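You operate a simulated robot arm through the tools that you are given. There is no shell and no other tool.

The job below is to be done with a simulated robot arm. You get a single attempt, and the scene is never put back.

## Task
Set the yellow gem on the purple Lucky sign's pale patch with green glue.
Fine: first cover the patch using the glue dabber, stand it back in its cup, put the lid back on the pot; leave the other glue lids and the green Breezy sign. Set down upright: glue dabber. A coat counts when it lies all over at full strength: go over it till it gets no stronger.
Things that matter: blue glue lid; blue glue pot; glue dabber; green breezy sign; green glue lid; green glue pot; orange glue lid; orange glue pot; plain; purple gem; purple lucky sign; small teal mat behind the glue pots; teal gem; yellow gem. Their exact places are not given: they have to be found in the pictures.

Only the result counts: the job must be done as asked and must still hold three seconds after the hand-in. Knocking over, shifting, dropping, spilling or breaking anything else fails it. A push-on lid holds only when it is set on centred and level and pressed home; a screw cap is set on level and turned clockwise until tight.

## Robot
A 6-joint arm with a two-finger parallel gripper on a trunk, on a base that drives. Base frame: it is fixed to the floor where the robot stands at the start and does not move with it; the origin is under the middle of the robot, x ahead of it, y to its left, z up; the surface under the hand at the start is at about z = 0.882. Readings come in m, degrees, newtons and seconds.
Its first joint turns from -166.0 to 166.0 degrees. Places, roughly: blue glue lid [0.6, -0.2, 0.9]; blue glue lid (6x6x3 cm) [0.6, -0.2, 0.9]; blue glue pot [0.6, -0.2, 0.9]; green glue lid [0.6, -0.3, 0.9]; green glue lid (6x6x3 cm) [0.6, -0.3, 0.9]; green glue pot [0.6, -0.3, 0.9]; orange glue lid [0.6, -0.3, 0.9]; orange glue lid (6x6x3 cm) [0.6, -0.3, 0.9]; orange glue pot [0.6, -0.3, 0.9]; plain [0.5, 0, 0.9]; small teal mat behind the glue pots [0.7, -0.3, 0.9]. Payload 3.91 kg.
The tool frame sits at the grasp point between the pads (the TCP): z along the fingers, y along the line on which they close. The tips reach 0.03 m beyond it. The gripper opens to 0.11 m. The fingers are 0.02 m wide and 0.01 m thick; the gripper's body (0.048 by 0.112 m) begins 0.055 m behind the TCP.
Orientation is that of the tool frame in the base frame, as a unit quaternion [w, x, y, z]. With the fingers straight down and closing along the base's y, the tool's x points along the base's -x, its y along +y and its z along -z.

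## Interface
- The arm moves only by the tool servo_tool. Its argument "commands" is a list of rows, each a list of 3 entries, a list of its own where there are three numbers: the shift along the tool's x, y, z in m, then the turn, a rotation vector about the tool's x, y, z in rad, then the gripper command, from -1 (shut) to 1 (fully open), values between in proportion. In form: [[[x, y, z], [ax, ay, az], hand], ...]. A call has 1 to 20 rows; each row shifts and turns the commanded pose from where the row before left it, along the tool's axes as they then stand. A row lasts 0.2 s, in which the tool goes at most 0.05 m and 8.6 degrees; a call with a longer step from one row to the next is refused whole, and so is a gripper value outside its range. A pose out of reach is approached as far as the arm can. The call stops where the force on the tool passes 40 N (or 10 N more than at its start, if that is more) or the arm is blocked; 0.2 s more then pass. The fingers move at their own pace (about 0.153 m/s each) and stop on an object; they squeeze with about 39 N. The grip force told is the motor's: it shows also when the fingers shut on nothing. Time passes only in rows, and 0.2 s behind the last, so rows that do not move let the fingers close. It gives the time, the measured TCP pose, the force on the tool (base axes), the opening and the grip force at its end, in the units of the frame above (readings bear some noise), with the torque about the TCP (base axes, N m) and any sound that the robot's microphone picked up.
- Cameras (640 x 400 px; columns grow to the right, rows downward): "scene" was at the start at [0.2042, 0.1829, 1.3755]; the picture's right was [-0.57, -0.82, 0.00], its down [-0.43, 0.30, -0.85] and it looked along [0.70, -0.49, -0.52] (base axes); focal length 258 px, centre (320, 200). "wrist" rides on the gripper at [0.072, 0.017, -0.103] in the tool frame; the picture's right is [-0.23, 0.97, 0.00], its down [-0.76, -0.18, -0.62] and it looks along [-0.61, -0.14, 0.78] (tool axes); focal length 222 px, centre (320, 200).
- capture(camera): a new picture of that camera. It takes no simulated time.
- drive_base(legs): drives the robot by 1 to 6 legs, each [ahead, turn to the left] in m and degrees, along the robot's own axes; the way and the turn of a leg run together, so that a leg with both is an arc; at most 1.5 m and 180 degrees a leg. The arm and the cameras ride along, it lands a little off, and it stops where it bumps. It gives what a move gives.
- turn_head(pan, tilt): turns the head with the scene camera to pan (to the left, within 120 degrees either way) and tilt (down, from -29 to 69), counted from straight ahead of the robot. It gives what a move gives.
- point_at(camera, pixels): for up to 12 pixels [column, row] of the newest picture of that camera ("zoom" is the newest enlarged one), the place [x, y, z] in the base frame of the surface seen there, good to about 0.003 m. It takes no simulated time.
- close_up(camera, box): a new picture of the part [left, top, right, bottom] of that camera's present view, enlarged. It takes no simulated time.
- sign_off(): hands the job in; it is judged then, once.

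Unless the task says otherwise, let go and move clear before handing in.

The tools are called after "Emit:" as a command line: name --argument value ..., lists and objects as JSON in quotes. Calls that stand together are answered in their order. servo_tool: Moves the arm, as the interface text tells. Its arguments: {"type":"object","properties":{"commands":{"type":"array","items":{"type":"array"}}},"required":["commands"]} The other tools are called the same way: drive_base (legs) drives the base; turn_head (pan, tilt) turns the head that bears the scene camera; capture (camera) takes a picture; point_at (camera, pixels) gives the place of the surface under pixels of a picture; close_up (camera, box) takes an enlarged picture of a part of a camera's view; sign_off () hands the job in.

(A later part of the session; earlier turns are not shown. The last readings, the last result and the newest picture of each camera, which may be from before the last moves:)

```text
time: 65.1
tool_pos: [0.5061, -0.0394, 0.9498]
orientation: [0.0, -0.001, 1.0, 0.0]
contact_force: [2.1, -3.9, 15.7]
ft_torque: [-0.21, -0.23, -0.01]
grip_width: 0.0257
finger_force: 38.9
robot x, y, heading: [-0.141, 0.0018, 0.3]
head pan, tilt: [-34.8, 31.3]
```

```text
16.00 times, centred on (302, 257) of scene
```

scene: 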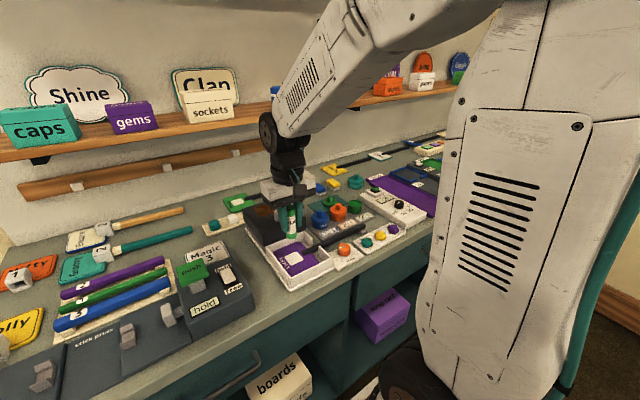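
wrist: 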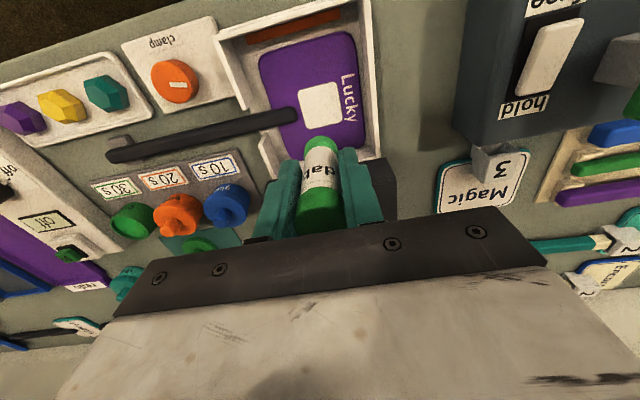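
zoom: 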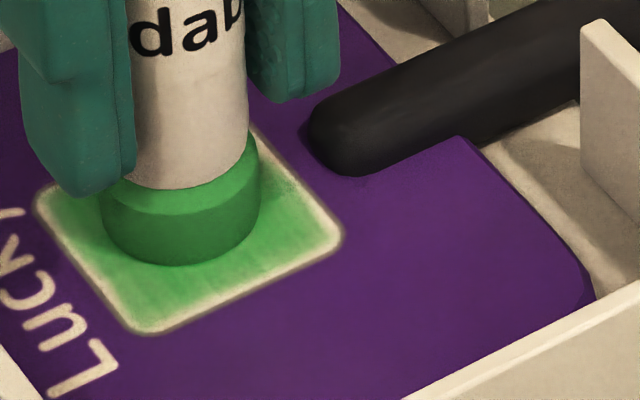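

Contact was firm in this pass (15.7 N). I'll lift off and compare the coat.

Emit:
servo_tool --commands '[[[0, 0, -0.03], [0, 0, 0], -1], [[-0.01, 0, -0.0465], [0, 0, 0], -1], [[0, 0, 0], [0, 0, 0], -1]]'

Emit:
close_up --camera "scene" --box '[288, 246, 316, 268]'

Emit:
close_up --camera "wrist" --box '[288, 74, 348, 134]'

Emit:
close_up --camera "scene" --box '[270, 200, 318, 240]'

```text
time: 65.9
tool_pos: [0.517, -0.0381, 1.0247]
orientation: [0.0, -0.003, 1.0, 0.0]
contact_force: [-0.4, -0.2, -0.7]
ft_torque: [0.02, -0.02, 0.0]
grip_width: 0.0255
finger_force: 39.1
robot x, y, heading: [-0.1416, -0.0024, 0.8]
head pan, tilt: [-34.8, 31.3]
```

```text
16.00 times, centred on (302, 257) of scene
```

zoom: 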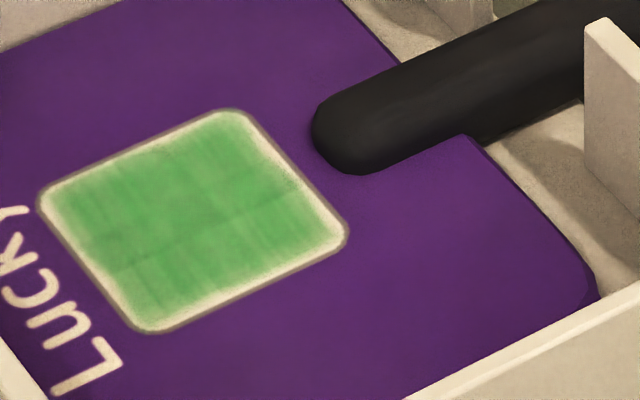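

```text
6.67 times, centred on (318, 104) of wrist
```

zoom: 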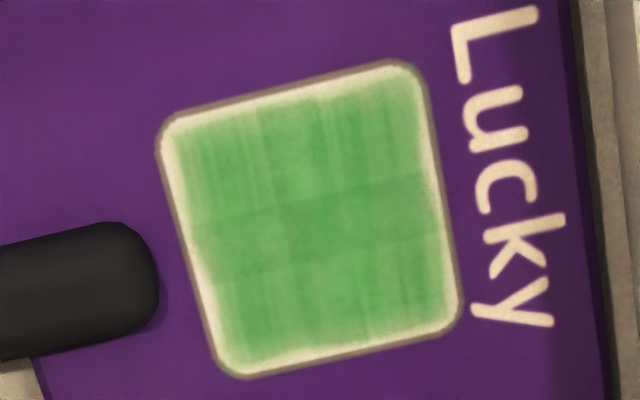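

```text
10.00 times, centred on (294, 220) of scene
```

zoom: 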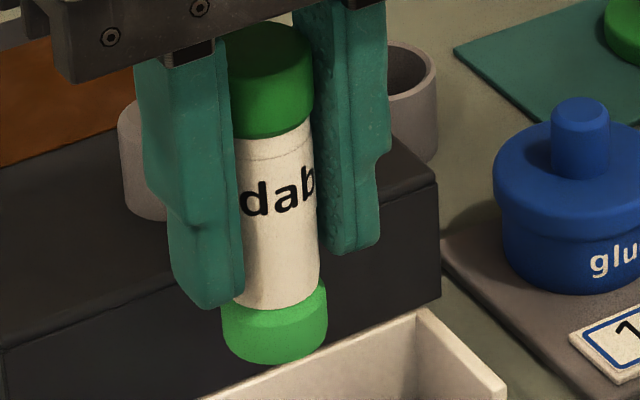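

The coat shows no change after this firm pass and the pad kept its load, so it's at full strength. I'll carry the dabber over the hood to above its cup and check alignment.

Emit:
servo_tool --commands '[[[0, 0, -0.03], [0, 0, 0], -1], [[-0.03488, -0.02604, 0], [0, 0, 0], -1], [[-0.03488, -0.02604, 0], [0, 0, 0], -1], [[-0.03488, -0.02604, 0], [0, 0, 0], -1], [[-0.03488, -0.02604, 0], [0, 0, 0], -1], [[-0.03488, -0.02604, 0], [0, 0, 0], -1], [[0, 0, 0.04], [0, 0, 0], -1], [[0, 0, 0.04], [0, 0, 0], -1], [[0, 0, 0], [0, 0, 0], -1]]'

Emit:
capture --camera "wrist"

Emit:
close_up --camera "wrist" --box '[272, 90, 368, 180]'

Emit:
close_up --camera "scene" --box '[270, 160, 334, 220]'

```text
time: 67.9
tool_pos: [0.6923, -0.1698, 0.976]
orientation: [0.001, -0.003, 1.0, 0.0]
contact_force: [-0.3, 0.3, -0.1]
ft_torque: [0.01, 0.03, 0.02]
grip_width: 0.0256
finger_force: 39.1
robot x, y, heading: [-0.1411, 0.0007, 0.3]
head pan, tilt: [-34.8, 31.3]
```

```text
taken
```

wrist: 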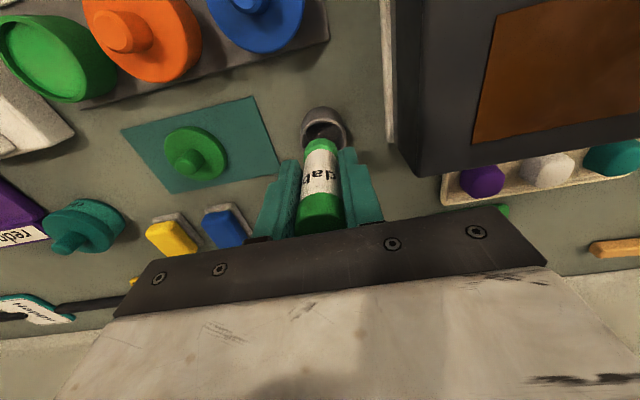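

```text
4.44 times, centred on (320, 135) of wrist
```

zoom: 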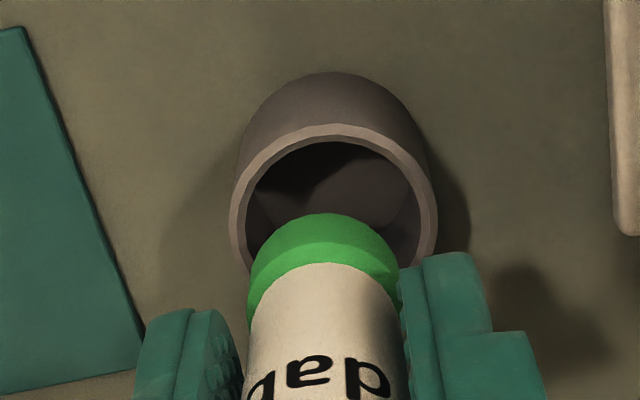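

```text
6.67 times, centred on (302, 190) of scene
```

zoom: 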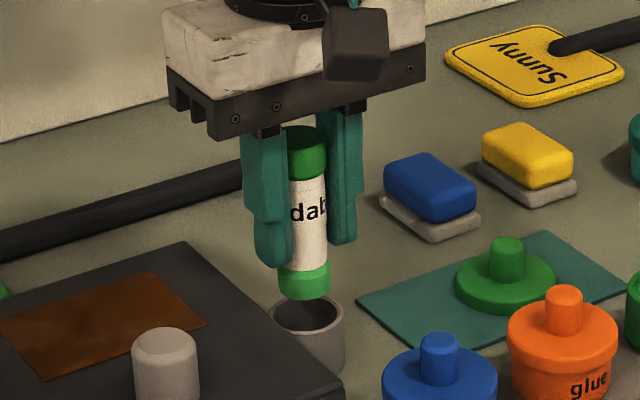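

The dabber hangs just above the cup, about 1.4 mm left of the cup centre in the wrist zoom (pad at column 325 vs cup 332). I'll measure the cup rim to fine-tune.

Emit:
point_at --camera "wrist" --pixels '[[300.5, 140], [345.5, 140], [323, 119.5], [306, 126], [340, 126], [345, 135], [301, 135]]'

Emit:
point_at --camera "zoom" --pixels '[[270, 308], [343, 308], [306, 330], [325, 322], [304, 296], [281, 285], [328, 282]]'

```text
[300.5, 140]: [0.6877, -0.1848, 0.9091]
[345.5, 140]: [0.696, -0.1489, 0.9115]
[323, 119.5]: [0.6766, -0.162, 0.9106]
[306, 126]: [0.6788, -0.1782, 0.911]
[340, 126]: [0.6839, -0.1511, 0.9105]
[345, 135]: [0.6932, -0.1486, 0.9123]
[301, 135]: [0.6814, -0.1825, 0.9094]
```

```text
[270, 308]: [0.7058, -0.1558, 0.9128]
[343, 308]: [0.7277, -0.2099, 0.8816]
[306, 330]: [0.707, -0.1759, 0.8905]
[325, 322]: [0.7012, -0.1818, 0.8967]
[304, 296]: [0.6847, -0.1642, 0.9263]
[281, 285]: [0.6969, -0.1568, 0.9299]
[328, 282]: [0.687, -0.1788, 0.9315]
```

The cup centre fits to about (0.693,-0.1668), so I'll nudge +2 mm in y and lower the dabber into the cup, stopping with the tips just above the rim.

Emit:
servo_tool --commands '[[[-0.0005, 0.002, 0], [0, 0, 0], -1], [[0, 0, 0.012], [0, 0, 0], -1], [[0, 0, 0.012], [0, 0, 0], -1], [[0, 0, 0.005], [0, 0, 0], -1], [[0, 0, 0], [0, 0, 0], -1]]'

Emit:
close_up --camera "scene" --box '[270, 160, 334, 220]'

Emit:
close_up --camera "wrist" --box '[272, 90, 368, 180]'

```text
time: 69.1
tool_pos: [0.692, -0.1672, 0.9452]
orientation: [-0.001, -0.003, 1.0, 0.0]
contact_force: [-3.6, -0.6, -1.5]
ft_torque: [-0.03, 0.21, 0.0]
grip_width: 0.0255
finger_force: 38.9
robot x, y, heading: [-0.1377, -0.0031, 0.3]
head pan, tilt: [-34.8, 31.3]
```

```text
6.67 times, centred on (302, 190) of scene
```

zoom: 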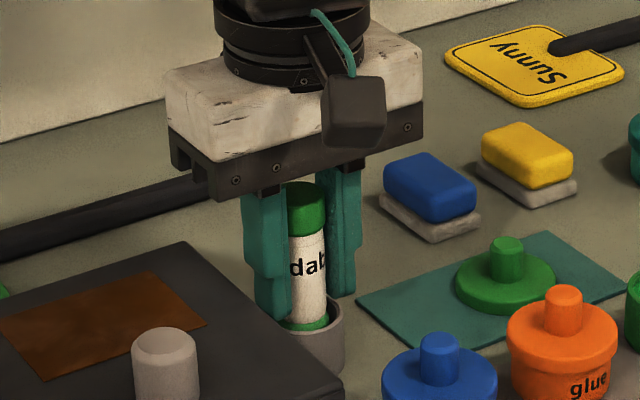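

```text
4.44 times, centred on (320, 135) of wrist
```

zoom: 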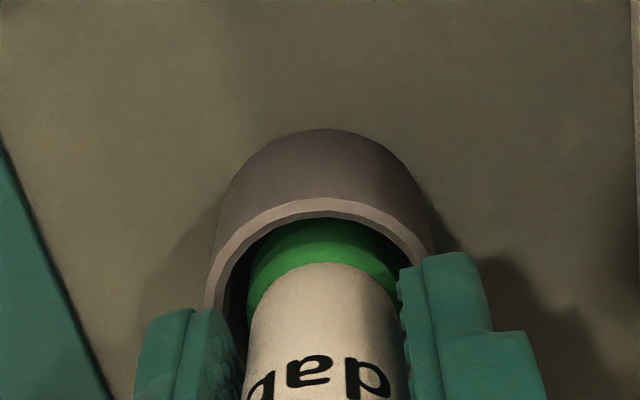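

The dabber is in the cup but pressing its far wall lightly (-3.6 N in x). I'll shift 1.5 mm back toward the robot, lower 1 mm, and recheck.

Emit:
servo_tool --commands '[[[0.0015, 0, 0], [0, 0, 0], -1], [[0, 0, 0.001], [0, 0, 0], -1], [[0, 0, 0], [0, 0, 0], -1]]'

```text
time: 69.9
tool_pos: [0.6904, -0.1666, 0.9459]
orientation: [0.0, -0.002, 1.0, 0.0]
contact_force: [-0.3, -0.3, 0.1]
ft_torque: [0.0, -0.03, -0.01]
grip_width: 0.0258
finger_force: 39.3
robot x, y, heading: [-0.139, 0.0002, 0.4]
head pan, tilt: [-34.8, 31.3]
```

Side force is gone. I'll lower 1.5 mm more and open the fingers to let it stand in the cup.

Emit:
servo_tool --commands '[[[0, 0, 0.0015], [0, 0, 0], -1], [[0, 0, 0], [0, 0, 0], -1]]'

Emit:
servo_tool --commands '[[[0, 0, 0], [0, 0, 0], -0.45], [[0, 0, 0], [0, 0, 0], -0.2], [[0, 0, 0], [0, 0, 0], -0.1], [[0, 0, -0.02], [0, 0, 0], -0.1], [[0, 0, -0.04], [0, 0, 0], -0.1], [[0, 0, -0.022], [0, 0, 0], -0.1]]'

Emit:
capture --camera "wrist"

Emit:
close_up --camera "scene" --box '[270, 160, 398, 250]'

```text
time: 70.5
tool_pos: [0.6918, -0.1668, 0.9438]
orientation: [0.0, -0.002, 1.0, 0.0]
contact_force: [-1.8, -0.3, -0.2]
ft_torque: [-0.01, 0.1, 0.01]
grip_width: 0.0256
finger_force: 39.3
robot x, y, heading: [-0.1365, 0.0009, 0.1]
head pan, tilt: [-34.8, 31.3]
```

```text
time: 71.9
tool_pos: [0.6896, -0.165, 1.0263]
orientation: [0.0, -0.003, 1.0, 0.001]
contact_force: [0.7, 0.3, -0.5]
ft_torque: [-0.03, 0.01, 0.0]
grip_width: 0.0498
finger_force: 0.0
robot x, y, heading: [-0.1415, 0.0001, 0.4]
head pan, tilt: [-34.8, 31.3]
```

```text
taken
```

wrist: 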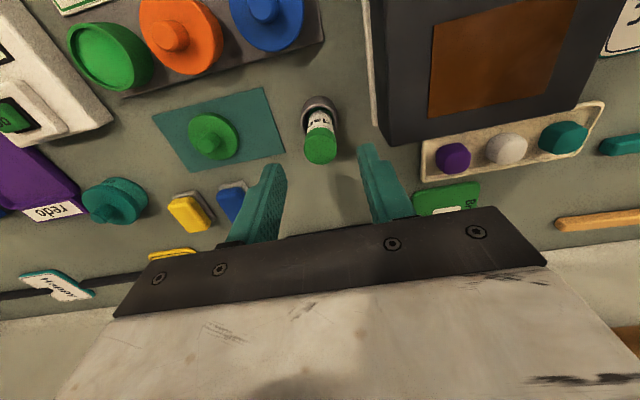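

```text
4.44 times, centred on (334, 205) of scene
```

zoom: 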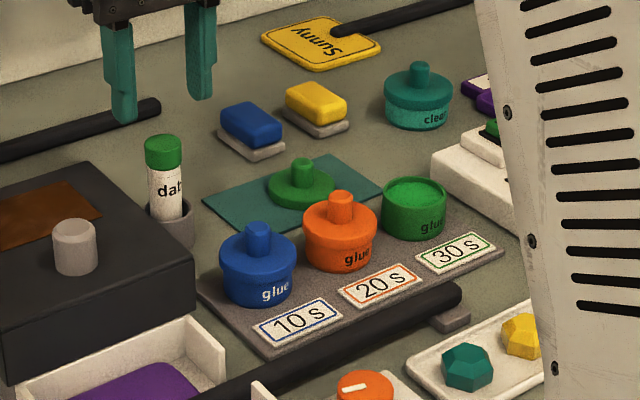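

The dabber stands upright in its cup. Now I'll go back over the lid on the mat and check alignment before gripping its knob.

Emit:
servo_tool --commands '[[[0.0011, -0.0408, 0], [0, 0, 0], -0.1], [[0.0011, -0.0408, 0], [0, 0, 0], -0.1], [[0.0012, -0.0408, 0], [0, 0, 0], -0.1], [[0, 0, 0.035], [0, 0, 0], -0.1], [[0, 0, 0.025], [0, 0, 0], -0.1], [[0, 0, 0], [0, 0, 0], -0.1]]'

Emit:
capture --camera "wrist"

Emit:
close_up --camera "scene" --box '[284, 170, 316, 220]'

```text
time: 73.3
tool_pos: [0.6874, -0.2883, 0.9672]
orientation: [0.0, -0.002, 1.0, 0.0]
contact_force: [-0.3, 1.3, -0.1]
ft_torque: [0.02, -0.01, -0.04]
grip_width: 0.0495
finger_force: 0.2
robot x, y, heading: [-0.1391, -0.0008, 0.3]
head pan, tilt: [-34.8, 31.3]
```

```text
taken
```

wrist: 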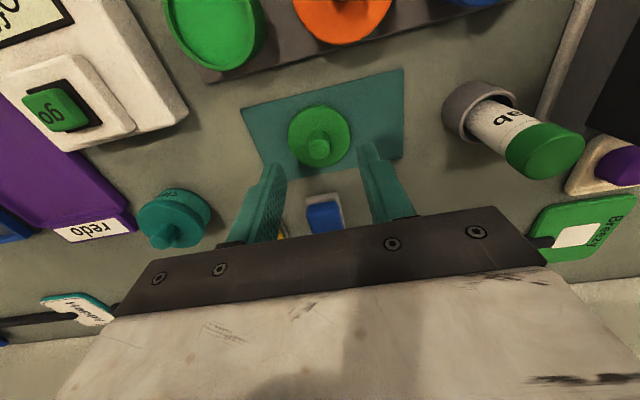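

```text
8.00 times, centred on (300, 195) of scene
```

zoom: 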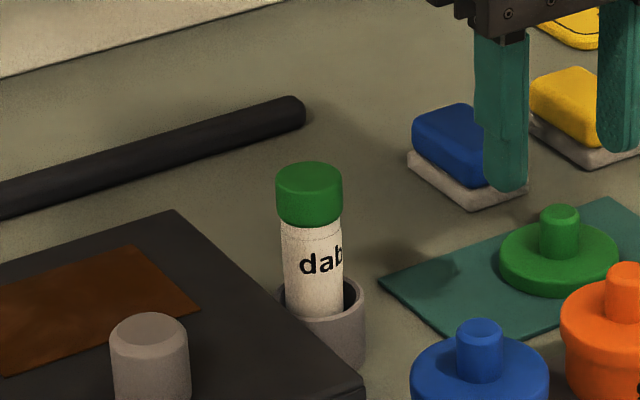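

The dabber stands properly in the cup. I'll zoom on the lid's knob to align precisely before gripping.

Emit:
close_up --camera "wrist" --box '[280, 95, 360, 175]'

Emit:
point_at --camera "wrist" --pixels '[[319, 148], [290, 135], [349, 132], [319, 168], [318, 107], [310, 148], [329, 147]]'

```text
5.00 times, centred on (320, 135) of wrist
```

zoom: 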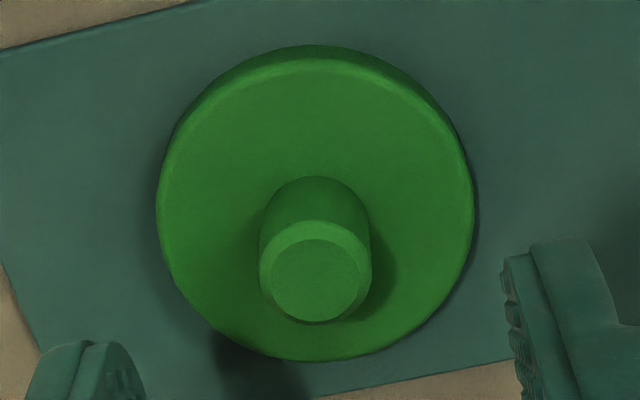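

```text
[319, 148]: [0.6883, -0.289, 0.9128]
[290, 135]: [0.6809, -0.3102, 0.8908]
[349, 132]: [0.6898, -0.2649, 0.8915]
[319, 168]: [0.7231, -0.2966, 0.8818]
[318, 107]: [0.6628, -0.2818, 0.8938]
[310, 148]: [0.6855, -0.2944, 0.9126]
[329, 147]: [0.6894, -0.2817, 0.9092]
```

The knob is within 1 mm of the hand's axis. I'll descend to the grip height and close on it.

Emit:
servo_tool --commands '[[[0, -0.0005, 0.02], [0, 0, 0], -0.1], [[0, 0, 0.014], [0, 0, 0], -0.1], [[0, 0, 0.0046], [0, 0, 0], -0.1], [[0, 0, 0], [0, 0, 0], -0.6], [[0, 0, 0], [0, 0, 0], -1], [[0, 0, 0], [0, 0, 0], -1]]'

Emit:
close_up --camera "scene" --box '[306, 172, 386, 232]'

```text
time: 74.7
tool_pos: [0.6882, -0.2884, 0.9271]
orientation: [0.0, -0.003, 1.0, 0.0]
contact_force: [0.5, -0.4, 0.3]
ft_torque: [-0.01, 0.01, -0.01]
grip_width: 0.0145
finger_force: 39.2
robot x, y, heading: [-0.1405, -0.0023, 0.2]
head pan, tilt: [-34.8, 31.3]
```

```text
6.67 times, centred on (346, 202) of scene
```

zoom: 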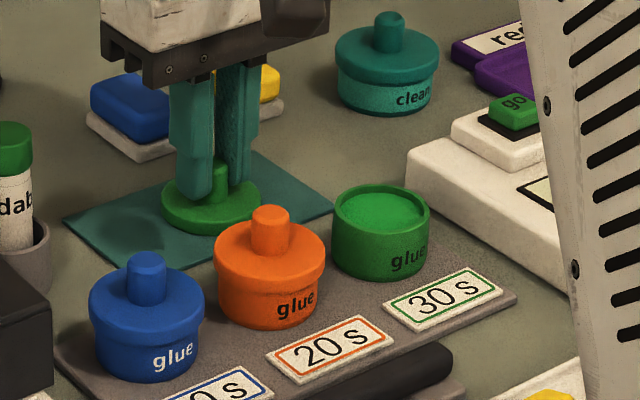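

The lid is gripped (0.0145 m). I'll lift it and carry it over the green pot, hovering to check alignment.

Emit:
servo_tool --commands '[[[0, 0, -0.02], [0, 0, 0], -1], [[0, 0, -0.03], [0, 0, 0], -1], [[0.0302, -0.0124, 0], [0, 0, 0], -1], [[0.0302, -0.0124, 0], [0, 0, 0], -1], [[0.03, -0.0123, 0], [0, 0, 0], -1], [[0, 0, 0], [0, 0, 0], -1]]'

Emit:
capture --camera "wrist"

Emit:
close_up --camera "scene" --box '[326, 172, 406, 232]'

Emit:
close_up --camera "wrist" --box '[270, 85, 370, 185]'

```text
time: 76.1
tool_pos: [0.5963, -0.3267, 0.9791]
orientation: [0.0, -0.003, 1.0, 0.0]
contact_force: [-0.5, 0.5, 0.0]
ft_torque: [0.01, -0.01, 0.03]
grip_width: 0.0141
finger_force: 39.0
robot x, y, heading: [-0.1381, -0.0014, 0.0]
head pan, tilt: [-34.8, 31.3]
```

```text
taken
```

wrist: 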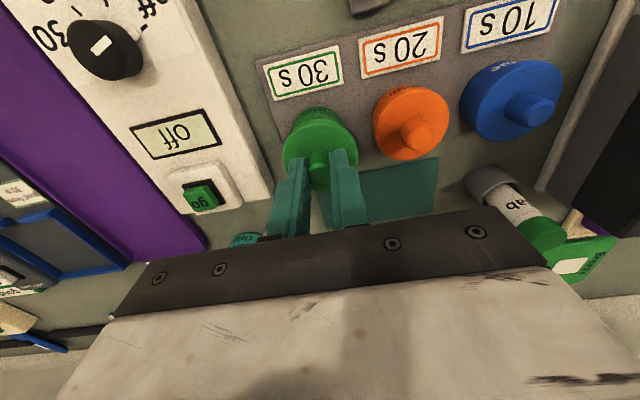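

```text
6.67 times, centred on (366, 202) of scene
```

zoom: 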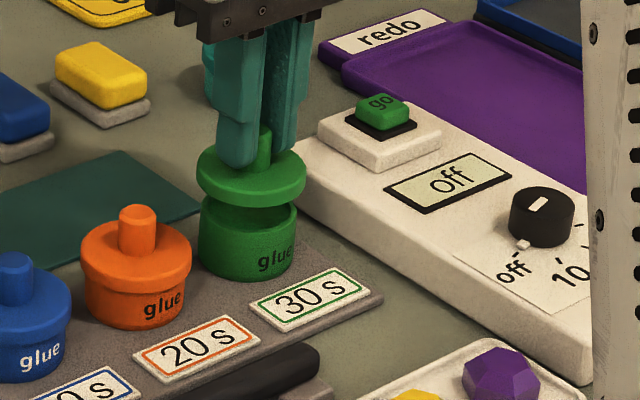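

```text
4.00 times, centred on (320, 135) of wrist
```

zoom: 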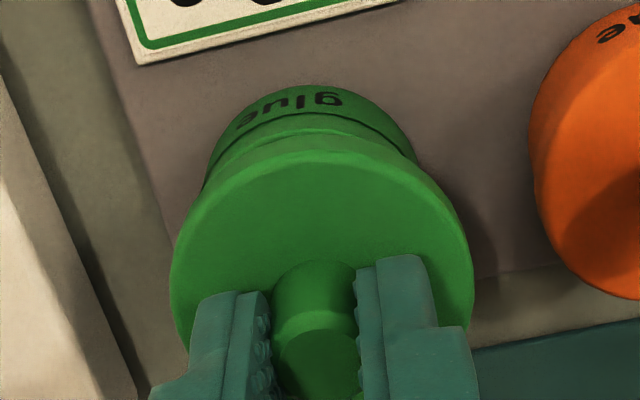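

The lid hovers level above the pot. I'll measure rim points of lid and pot in the wrist and scene views to fine-tune centring.

Emit:
point_at --camera "wrist" --pixels '[[285, 157], [357, 155], [318.7, 124], [300, 130], [340, 129], [292, 130], [296, 123], [305, 117], [315, 114.5], [325, 114.5], [335, 118], [342, 124]]'

Emit:
close_up --camera "wrist" --box '[280, 98, 360, 148]'

Emit:
close_up --camera "scene" --box '[340, 188, 372, 220]'

```text
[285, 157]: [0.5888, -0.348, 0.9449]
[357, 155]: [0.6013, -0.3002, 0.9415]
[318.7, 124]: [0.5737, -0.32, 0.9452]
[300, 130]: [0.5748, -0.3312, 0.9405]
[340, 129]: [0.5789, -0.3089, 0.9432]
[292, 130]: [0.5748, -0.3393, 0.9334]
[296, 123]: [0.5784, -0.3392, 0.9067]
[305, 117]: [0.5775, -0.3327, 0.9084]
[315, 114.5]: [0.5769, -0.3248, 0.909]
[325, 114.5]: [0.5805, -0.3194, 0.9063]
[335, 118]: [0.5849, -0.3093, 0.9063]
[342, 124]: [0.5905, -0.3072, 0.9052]
```

```text
8.00 times, centred on (320, 123) of wrist
```

zoom: 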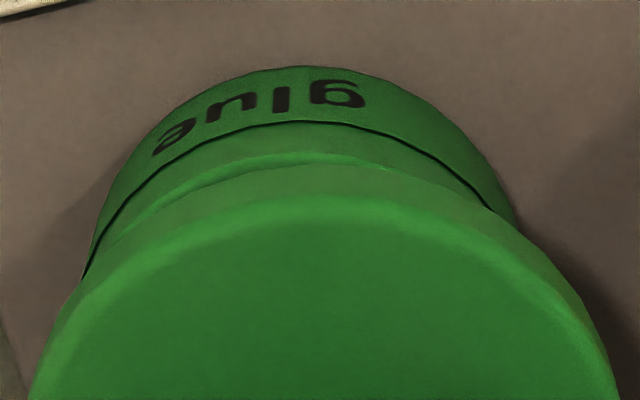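

```text
12.50 times, centred on (356, 204) of scene
```

zoom: 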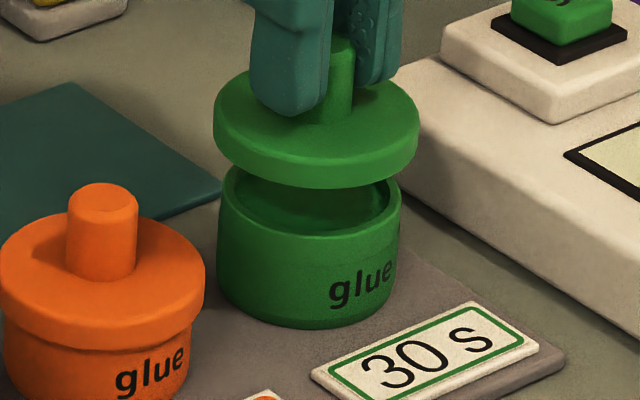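

Lid and pot agree within about 1 mm (scene columns match what's expected for a common vertical axis). I'll lower to just above the seat, then press in small steps.

Emit:
servo_tool --commands '[[[0, 0, 0.012], [0, 0, 0], -1], [[0, 0, 0.006], [0, 0, 0], -1], [[0, 0, 0.003], [0, 0, 0], -1], [[0, 0, 0], [0, 0, 0], -1]]'

Emit:
close_up --camera "scene" --box '[340, 188, 372, 220]'

```text
time: 77.2
tool_pos: [0.5969, -0.3289, 0.9585]
orientation: [0.002, -0.003, 1.0, -0.002]
contact_force: [2.3, -3.9, -2.1]
ft_torque: [-0.19, -0.08, 0.02]
grip_width: 0.0143
finger_force: 39.1
robot x, y, heading: [-0.1441, 0.0014, 0.3]
head pan, tilt: [-34.8, 31.3]
stopped in row 4: the force on the tool passed its limit at 41 N (the readings are from after the stop); the commanded pose is now the measured one
```

```text
12.50 times, centred on (356, 204) of scene
```

zoom: 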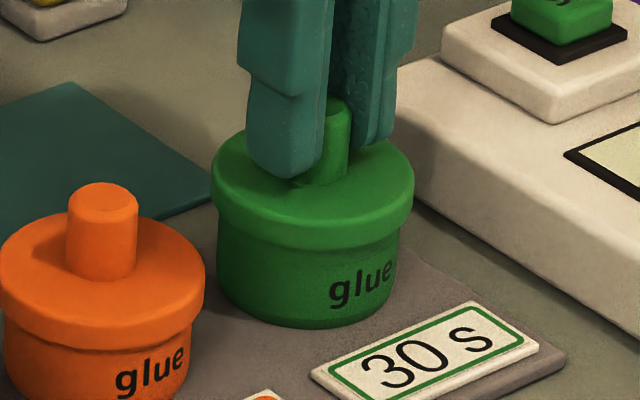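

I hit 41 N with the TCP at 0.9585, and no snap was heard, so the lid isn't home yet. I'll inspect its height and level.

Emit:
capture --camera "wrist"

Emit:
close_up --camera "wrist" --box '[270, 85, 370, 185]'

Emit:
point_at --camera "wrist" --pixels '[[290, 150], [350, 148], [318, 126], [300, 135], [340, 133], [319, 115], [305, 118], [335, 118]]'

```text
taken
```

wrist: 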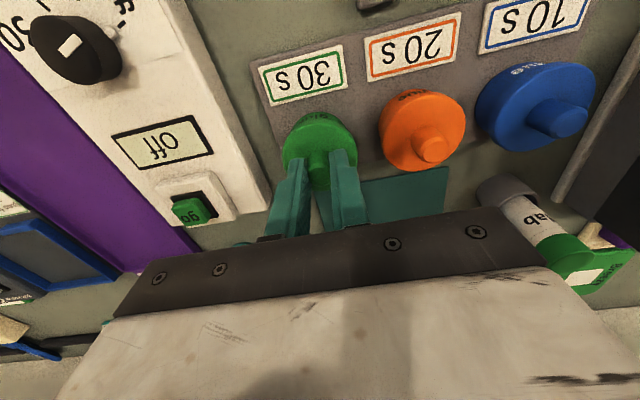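

```text
4.00 times, centred on (320, 135) of wrist
```

zoom: 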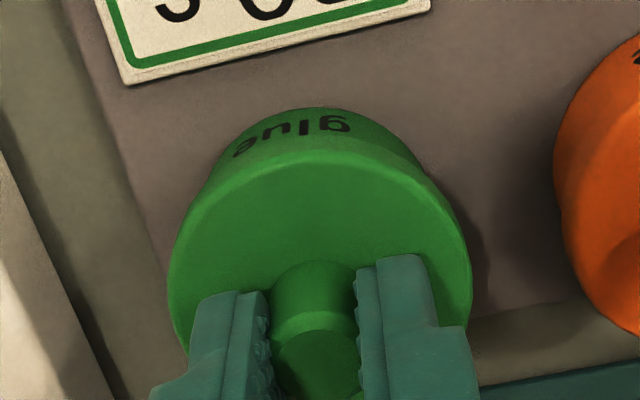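

```text
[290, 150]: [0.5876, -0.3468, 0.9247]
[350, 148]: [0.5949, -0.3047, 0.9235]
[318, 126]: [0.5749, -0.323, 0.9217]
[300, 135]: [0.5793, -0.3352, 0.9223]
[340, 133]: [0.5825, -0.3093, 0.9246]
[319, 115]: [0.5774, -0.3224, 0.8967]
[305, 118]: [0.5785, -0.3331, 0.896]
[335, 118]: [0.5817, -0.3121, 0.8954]
```

The lid's top edge is at z≈0.9235 versus 0.9185 when seated, so it's level but 5 mm too high; the side forces (+2.3 x, -3.9 y) say the pot centre lies toward +x, -y. I'll lift 3 mm, shift about 1.5 mm that way, and ease down again.

Emit:
servo_tool --commands '[[[0, 0, -0.004], [0, 0, 0], -1], [[-0.0015, -0.0013, 0], [0, 0, 0], -1], [[0, 0, 0.002], [0, 0, 0], -1], [[0, 0, 0.001], [0, 0, 0], -1], [[0, 0, 0], [0, 0, 0], -1]]'

```text
time: 78.5
tool_pos: [0.599, -0.3288, 0.9599]
orientation: [0.001, -0.003, 1.0, -0.001]
contact_force: [-1.2, 0.8, -1.0]
ft_torque: [0.01, -0.01, -0.02]
grip_width: 0.0144
finger_force: 38.7
robot x, y, heading: [-0.1365, 0.0031, 0.3]
head pan, tilt: [-34.8, 31.3]
```

Emit:
servo_tool --commands '[[[0, 0, 0.001], [0, 0, 0], -1], [[0, 0, 0.001], [0, 0, 0], -1], [[0, 0, 0], [0, 0, 0], -1]]'

Emit:
servo_tool --commands '[[[0, 0, 0.001], [0, 0, 0], -1], [[0, 0, 0], [0, 0, 0], -1]]'

```text
time: 79.2
tool_pos: [0.5985, -0.3281, 0.9576]
orientation: [0.001, -0.003, 1.0, -0.001]
contact_force: [0.1, -0.3, -0.6]
ft_torque: [0.02, -0.01, 0.01]
grip_width: 0.0143
finger_force: 39.5
robot x, y, heading: [-0.1396, -0.0047, 0.3]
head pan, tilt: [-34.8, 31.3]
```

```text
time: 79.8
tool_pos: [0.5995, -0.3286, 0.9572]
orientation: [0.001, -0.002, 1.0, -0.001]
contact_force: [0.3, -0.3, 0.9]
ft_torque: [-0.02, 0.04, 0.0]
grip_width: 0.0146
finger_force: 39.0
robot x, y, heading: [-0.1404, 0.0027, 0.3]
head pan, tilt: [-34.8, 31.3]
```

Now lower than before with no side force. I'll keep stepping down 1 mm at a time.

Emit:
servo_tool --commands '[[[0, 0, 0.001], [0, 0, 0], -1], [[0, 0, 0], [0, 0, 0], -1]]'

Emit:
servo_tool --commands '[[[0, 0, 0.001], [0, 0, 0], -1], [[0, 0, 0], [0, 0, 0], -1]]'

```text
time: 80.5
tool_pos: [0.6003, -0.3288, 0.9567]
orientation: [0.002, -0.002, 1.0, -0.001]
contact_force: [0.2, -0.8, 8.8]
ft_torque: [-0.12, 0.18, -0.02]
grip_width: 0.0145
finger_force: 39.0
robot x, y, heading: [-0.1416, -0.0007, 0.4]
head pan, tilt: [-34.8, 31.3]
```

```text
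time: 81.0
tool_pos: [0.5993, -0.3291, 0.9548]
orientation: [0.001, -0.002, 1.0, -0.001]
contact_force: [2.9, -8.9, 7.0]
ft_torque: [0.07, 0.01, 0.02]
grip_width: 0.0143
finger_force: 39.0
robot x, y, heading: [-0.1395, -0.0021, 0.5]
head pan, tilt: [-34.8, 31.3]
heard: snap
```

I heard the snap as the lid went on (TCP 0.9548). I'll press one more millimetre to be sure it's home and check its height.

Emit:
servo_tool --commands '[[[0, -0.0005, 0.001], [0, 0, 0], -1], [[0, 0, 0], [0, 0, 0], -1]]'

Emit:
close_up --camera "scene" --box '[340, 188, 372, 220]'

Emit:
capture --camera "wrist"

Emit:
point_at --camera "wrist" --pixels '[[290, 150], [350, 148], [318, 128], [300, 137], [340, 135]]'

```text
time: 81.7
tool_pos: [0.5985, -0.3285, 0.9528]
orientation: [0.003, -0.002, 1.0, -0.001]
contact_force: [1.3, -4.0, 21.3]
ft_torque: [0.11, 0.01, 0.02]
grip_width: 0.0145
finger_force: 39.3
robot x, y, heading: [-0.1408, 0.0004, 0.4]
head pan, tilt: [-34.8, 31.3]
```

```text
12.50 times, centred on (356, 204) of scene
```

zoom: 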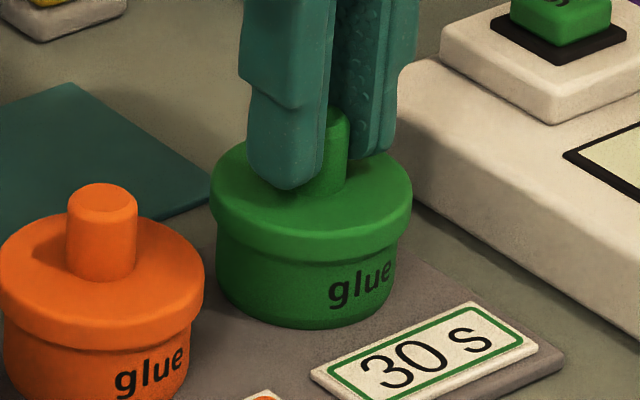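

```text
taken
```

wrist: 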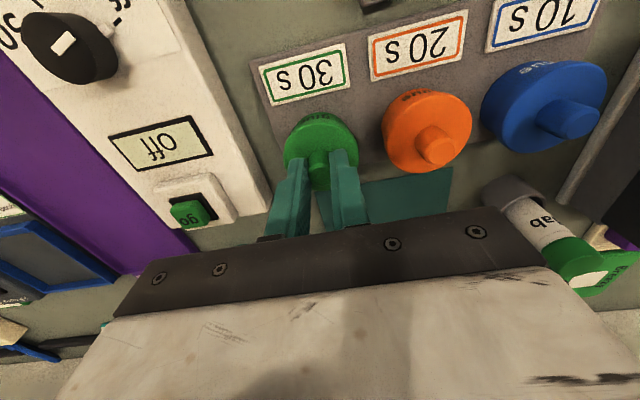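

```text
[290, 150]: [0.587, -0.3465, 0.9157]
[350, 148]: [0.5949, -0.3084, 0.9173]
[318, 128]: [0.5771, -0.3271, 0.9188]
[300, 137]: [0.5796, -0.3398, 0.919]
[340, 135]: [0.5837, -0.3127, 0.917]
```

The lid is home: its top edge is back at z≈0.9175 with 21 N pressing. I'll ease the load, then open the fingers gently and rise.

Emit:
servo_tool --commands '[[[0, -0.0007, -0.001], [0, 0, 0], -1], [[0, 0, 0], [0, 0, 0], -1]]'

```text
time: 82.2
tool_pos: [0.6002, -0.329, 0.954]
orientation: [0.002, -0.002, 1.0, -0.001]
contact_force: [4.2, -1.9, 16.2]
ft_torque: [0.18, -0.25, 0.02]
grip_width: 0.0146
finger_force: 39.2
robot x, y, heading: [-0.1363, -0.0053, 0.3]
head pan, tilt: [-34.8, 31.3]
```

Side load is small now. I'll open and rise clear, then check the lid.

Emit:
servo_tool --commands '[[[0, 0, 0], [0, 0, 0], -0.6], [[0, 0, 0], [0, 0, 0], -0.2], [[0, 0, 0], [0, 0, 0], -0.1], [[0, 0, -0.02], [0, 0, 0], -0.1], [[0, 0, -0.04], [0, 0, 0], -0.1]]'

Emit:
capture --camera "wrist"

Emit:
close_up --camera "scene" --box '[326, 180, 390, 228]'

Emit:
point_at --camera "wrist" --pixels '[[290, 122], [341, 118], [313, 95], [318, 148]]'

```text
time: 83.5
tool_pos: [0.6023, -0.3283, 1.0116]
orientation: [0.002, -0.002, 1.0, -0.001]
contact_force: [0.3, 0.1, -0.8]
ft_torque: [0.0, 0.05, 0.03]
grip_width: 0.0496
finger_force: 0.0
robot x, y, heading: [-0.1403, -0.0014, 0.3]
head pan, tilt: [-34.8, 31.3]
```

```text
taken
```

wrist: 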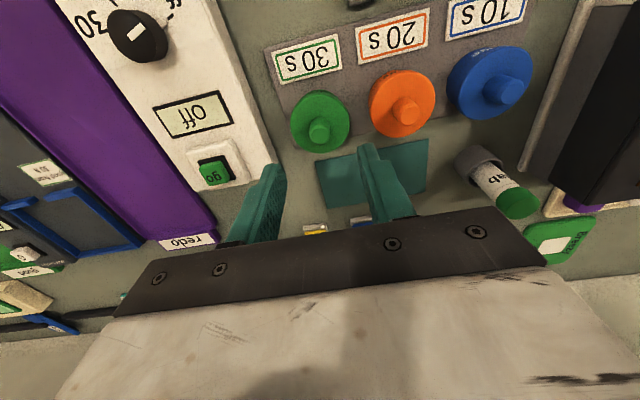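

```text
8.33 times, centred on (358, 204) of scene
```

zoom: 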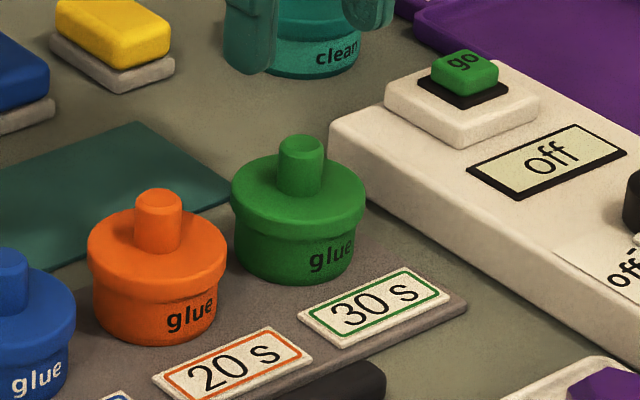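

```text
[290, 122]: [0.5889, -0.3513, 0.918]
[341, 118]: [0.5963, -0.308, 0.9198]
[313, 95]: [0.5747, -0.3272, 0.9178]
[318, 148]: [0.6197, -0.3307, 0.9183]
```

The green lid is seated level at z≈0.918 and everything else is in place. Now I'll move above the yellow gem and look.

Emit:
servo_tool --commands '[[[0.0388, 0.0092, 0], [0, 0, 0], -0.27], [[0.0388, 0.0092, 0], [0, 0, 0], -0.27], [[0.0388, 0.0092, 0], [0, 0, 0], -0.27], [[0.0388, 0.0092, 0], [0, 0, 0], -0.27], [[0, 0, 0.02], [0, 0, 0], -0.27], [[0, 0, 0], [0, 0, 0], -0.27]]'

Emit:
capture --camera "wrist"

Emit:
close_up --camera "wrist" --box '[270, 90, 370, 170]'

```text
time: 84.8
tool_pos: [0.4451, -0.2913, 0.9921]
orientation: [0.002, -0.003, 1.0, -0.001]
contact_force: [-0.3, -0.6, -0.4]
ft_torque: [-0.01, 0.04, 0.03]
grip_width: 0.0402
finger_force: 0.1
robot x, y, heading: [-0.1384, 0.0013, 0.4]
head pan, tilt: [-34.8, 31.3]
```

```text
taken
```

wrist: 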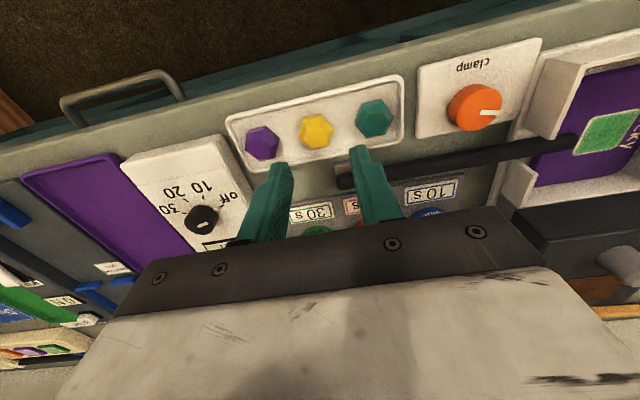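

```text
5.00 times, centred on (320, 130) of wrist
```

zoom: 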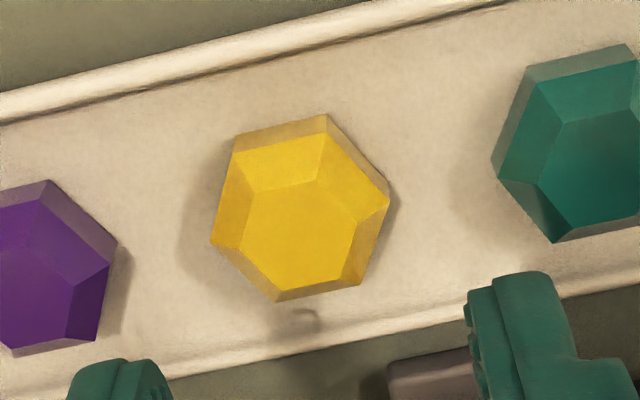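

The yellow gem's hexagon has vertices at zoom (327,115), (390,200), (360,285), (275,302), (211,243), (237,135), so its flats face nearly along base x. I'll measure the tray's floor, rim and the gem heights.

Emit:
point_at --camera "zoom" --pixels '[[298, 228], [280, 130], [237, 138], [325, 118], [387, 200], [358, 283], [276, 298], [214, 243], [150, 200], [430, 220], [300, 345], [330, 65]]'

Emit:
close_up --camera "scene" --box '[346, 215, 426, 275]'

```text
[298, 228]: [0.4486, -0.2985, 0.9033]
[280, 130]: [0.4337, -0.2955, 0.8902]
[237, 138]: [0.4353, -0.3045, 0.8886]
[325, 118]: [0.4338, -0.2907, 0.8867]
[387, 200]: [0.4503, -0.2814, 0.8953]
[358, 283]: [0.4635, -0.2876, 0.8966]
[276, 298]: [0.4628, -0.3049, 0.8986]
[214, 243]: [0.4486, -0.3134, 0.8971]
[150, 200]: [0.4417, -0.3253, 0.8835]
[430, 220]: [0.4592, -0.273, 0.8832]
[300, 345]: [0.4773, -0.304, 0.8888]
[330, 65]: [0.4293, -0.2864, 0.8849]
```

```text
6.67 times, centred on (386, 245) of scene
```

zoom: 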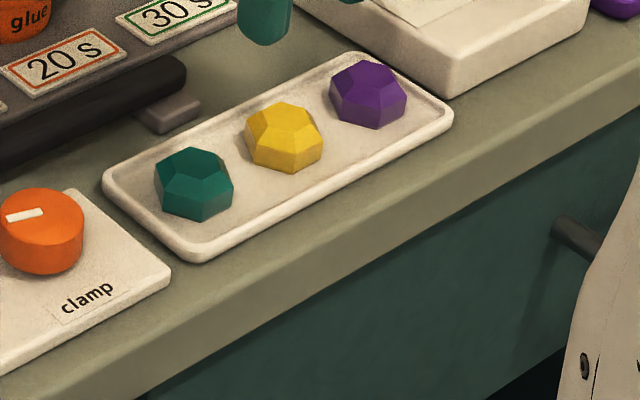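

The gem's centre is about (0.449,-0.297), table z≈0.904, girdle ≈0.897, tray floor 0.8835, rim ≈0.889; its flats face base x. I'll turn the hand 90° about the vertical so the fingers close along x, then re-look.

Emit:
servo_tool --commands '[[[0, 0, 0], [0, 0, 0.1428], -0.27], [[0, 0, 0], [0, 0, 0.1428], -0.27], [[0, 0, 0], [0, 0, 0.1428], -0.27], [[0, 0, 0], [0, 0, 0.1428], -0.27], [[0, 0, 0], [0, 0, 0.1428], -0.27], [[0, 0, 0], [0, 0, 0.1428], -0.27], [[0, 0, 0], [0, 0, 0.1428], -0.27], [[0, 0, 0], [0, 0, 0.1428], -0.27], [[0, 0, 0], [0, 0, 0.1428], -0.27], [[0, 0, 0], [0, 0, 0.1428], -0.27], [[0, 0, 0], [0, 0, 0.1428], -0.27], [[0, 0, 0], [0, 0, 0], -0.27]]'

Emit:
capture --camera "wrist"

Emit:
capture --camera "scene"

```text
time: 87.5
tool_pos: [0.4438, -0.2944, 0.994]
orientation: [0.003, 0.706, 0.708, 0.0]
contact_force: [0.2, 0.3, 0.5]
ft_torque: [-0.03, -0.03, 0.01]
grip_width: 0.0403
finger_force: 0.1
robot x, y, heading: [-0.1392, -0.0006, 0.1]
head pan, tilt: [-34.8, 31.3]
```

```text
taken
```

wrist: 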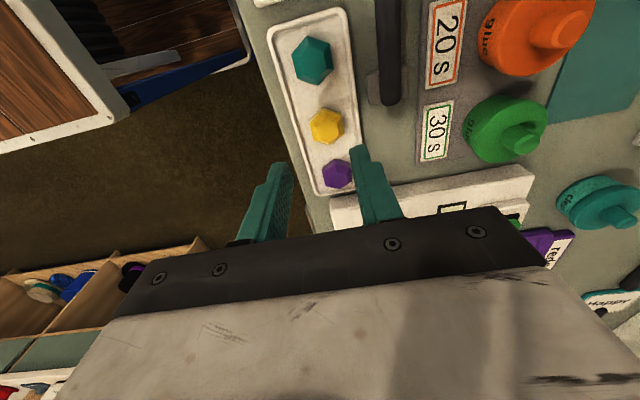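

```text
taken
```

scene: 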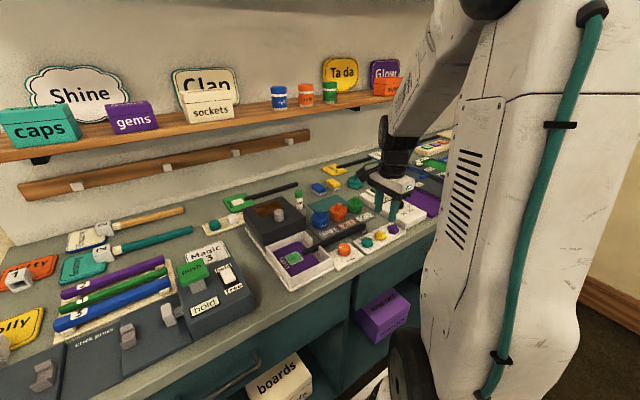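

The hand is turned; the yellow gem is at (326,126) in the wrist view. I'll zoom and measure.

Emit:
close_up --camera "wrist" --box '[280, 90, 370, 170]'

```text
5.00 times, centred on (325, 130) of wrist
```

zoom: 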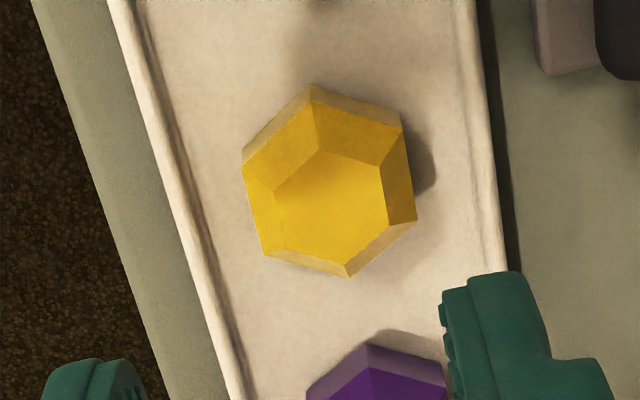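

Emit:
point_at --camera "zoom" --pixels '[[330, 195], [244, 165], [310, 92], [400, 122], [415, 220], [347, 275], [265, 253], [255, 205], [408, 170], [185, 190], [480, 190], [440, 190]]'

```text
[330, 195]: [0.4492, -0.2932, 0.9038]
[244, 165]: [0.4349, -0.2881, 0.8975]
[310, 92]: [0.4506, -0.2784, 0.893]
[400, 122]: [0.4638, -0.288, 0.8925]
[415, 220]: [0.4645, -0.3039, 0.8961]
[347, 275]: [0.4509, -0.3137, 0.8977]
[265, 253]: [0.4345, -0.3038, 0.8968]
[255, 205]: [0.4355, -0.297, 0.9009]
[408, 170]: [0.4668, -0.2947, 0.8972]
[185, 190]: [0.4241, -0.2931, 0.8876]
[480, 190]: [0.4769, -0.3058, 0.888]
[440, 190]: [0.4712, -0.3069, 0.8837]
```

The flats lie at x≈0.4347 and 0.4642 and the centre is (0.4496,-0.296). I'll shift +6 mm in x and descend most of the way, then check the height.

Emit:
servo_tool --commands '[[[-0.0008, 0.006, 0], [0, 0, 0], -0.27], [[0, 0, 0.03], [0, 0, 0], -0.27], [[0, 0, 0.025], [0, 0, 0], -0.27], [[0, 0, 0.008], [0, 0, 0], -0.27], [[0, 0, 0], [0, 0, 0], -0.27]]'

Emit:
close_up --camera "wrist" --box '[240, 110, 400, 230]'

Emit:
close_up --camera "scene" --box '[346, 205, 426, 265]'

```text
time: 88.7
tool_pos: [0.4505, -0.2946, 0.9307]
orientation: [0.002, 0.705, 0.709, 0.001]
contact_force: [0.0, -0.1, -0.3]
ft_torque: [-0.02, 0.01, -0.02]
grip_width: 0.0404
finger_force: 0.0
robot x, y, heading: [-0.14, -0.0004, -0.0]
head pan, tilt: [-34.8, 31.3]
```

```text
3.33 times, centred on (320, 170) of wrist
```

zoom: 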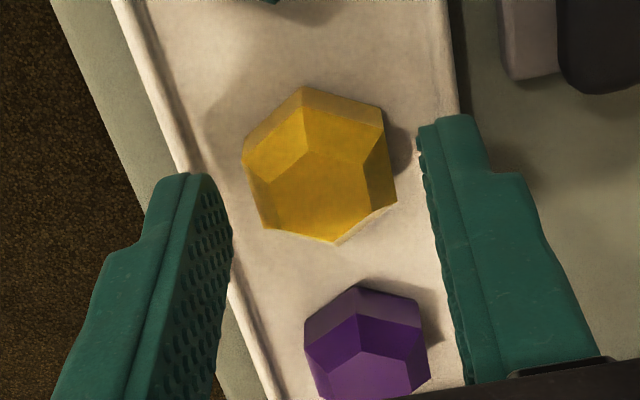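

```text
6.67 times, centred on (386, 235) of scene
```

zoom: 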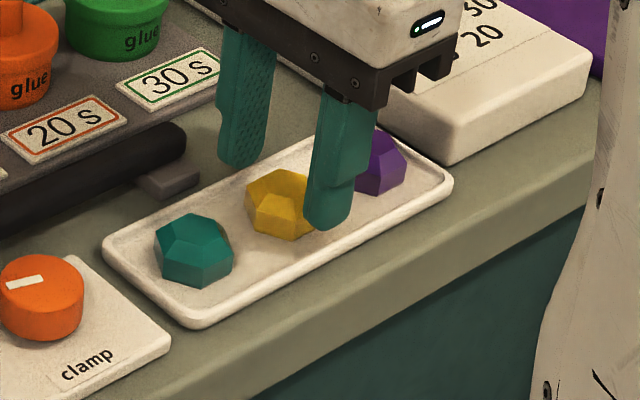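

The fingers straddle the gem; I'll cross-check gem and fingertip positions in the scene view before closing.

Emit:
point_at --camera "zoom" --pixels '[[275, 207], [260, 185], [328, 215], [312, 200], [345, 200], [195, 240], [240, 150]]'

Emit:
point_at --camera "wrist" --pixels '[[319, 170], [319, 160], [325, 175], [352, 160], [288, 172], [355, 148]]'

```text
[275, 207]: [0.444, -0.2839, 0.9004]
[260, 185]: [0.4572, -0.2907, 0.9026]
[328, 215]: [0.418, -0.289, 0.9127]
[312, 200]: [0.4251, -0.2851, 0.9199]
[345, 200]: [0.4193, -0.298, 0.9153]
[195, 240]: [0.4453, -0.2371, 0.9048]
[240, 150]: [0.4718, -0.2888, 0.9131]
```

```text
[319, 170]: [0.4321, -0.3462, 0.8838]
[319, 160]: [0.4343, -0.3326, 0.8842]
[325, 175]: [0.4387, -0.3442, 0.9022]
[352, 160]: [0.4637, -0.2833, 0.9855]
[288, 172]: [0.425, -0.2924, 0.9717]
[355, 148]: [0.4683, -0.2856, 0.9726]
```

Both views put the gem within about 2–3 mm of the hand's centre, so I'll lower the last 9 mm (tips to ≈0.8915, above the tray rim) and close.

Emit:
servo_tool --commands '[[[0, 0, 0.005], [0, 0, 0], -0.27], [[0, 0, 0.0042], [0, 0, 0], -0.27], [[0, 0, 0], [0, 0, 0], -0.27]]'

Emit:
capture --camera "wrist"

Emit:
close_up --camera "wrist" --box '[240, 110, 400, 230]'

```text
time: 89.5
tool_pos: [0.4492, -0.2957, 0.9227]
orientation: [0.001, 0.706, 0.709, 0.0]
contact_force: [0.3, -0.9, -0.3]
ft_torque: [-0.05, 0.02, 0.02]
grip_width: 0.04
finger_force: 0.1
robot x, y, heading: [-0.1404, 0.0026, 0.3]
head pan, tilt: [-34.8, 31.3]
```

```text
taken
```

wrist: 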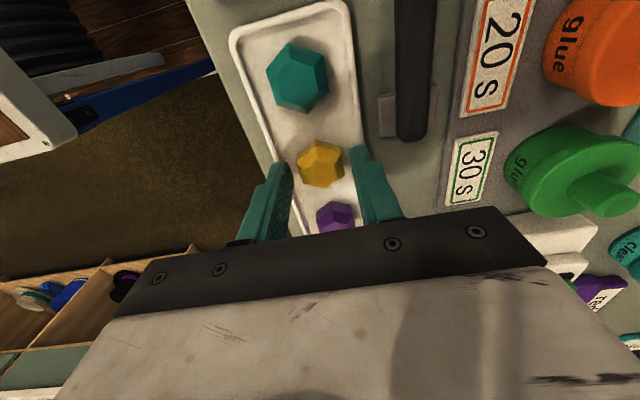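

```text
3.33 times, centred on (320, 170) of wrist
```

zoom: 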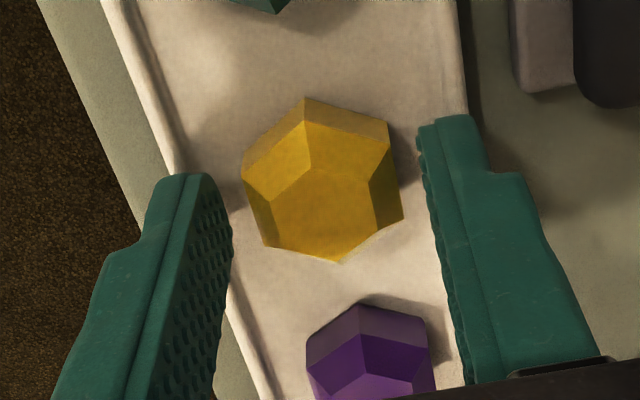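

The gem sits between the pads, centred to about 1.5 mm. I'll close the fingers.

Emit:
servo_tool --commands '[[[0, 0, 0], [0, 0, 0], -0.5], [[0, 0, 0], [0, 0, 0], -1], [[0, 0, 0], [0, 0, 0], -1], [[0, 0, 0], [0, 0, 0], -1]]'

Emit:
close_up --camera "wrist" --box '[240, 110, 400, 230]'

Emit:
close_up --camera "scene" --box '[346, 205, 426, 265]'

```text
time: 90.5
tool_pos: [0.4494, -0.2946, 0.9214]
orientation: [0.001, 0.705, 0.709, 0.0]
contact_force: [0.1, -0.4, 0.3]
ft_torque: [0.01, 0.0, -0.04]
grip_width: 0.0291
finger_force: 39.1
robot x, y, heading: [-0.1392, -0.0056, 0.4]
head pan, tilt: [-34.8, 31.3]
```

```text
3.33 times, centred on (320, 170) of wrist
```

zoom: 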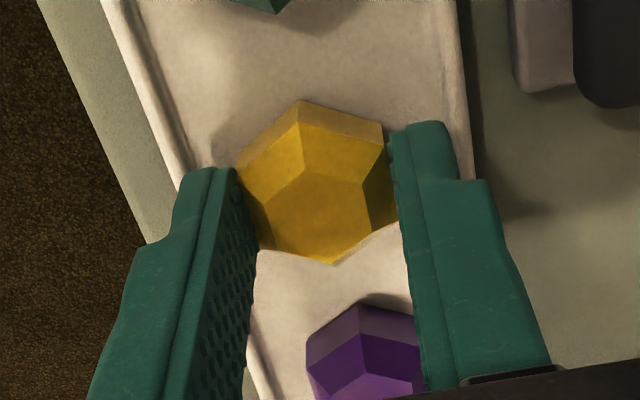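

```text
6.67 times, centred on (386, 235) of scene
```

zoom: 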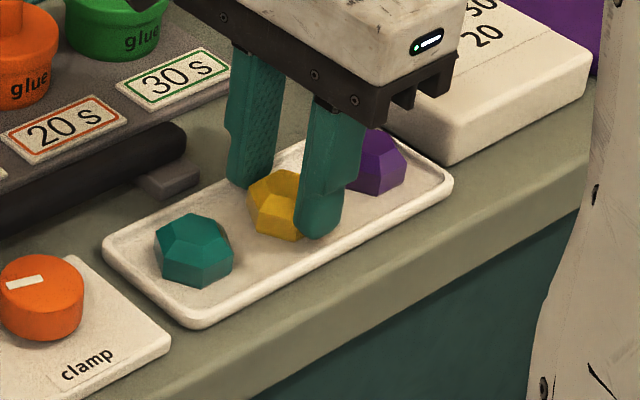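

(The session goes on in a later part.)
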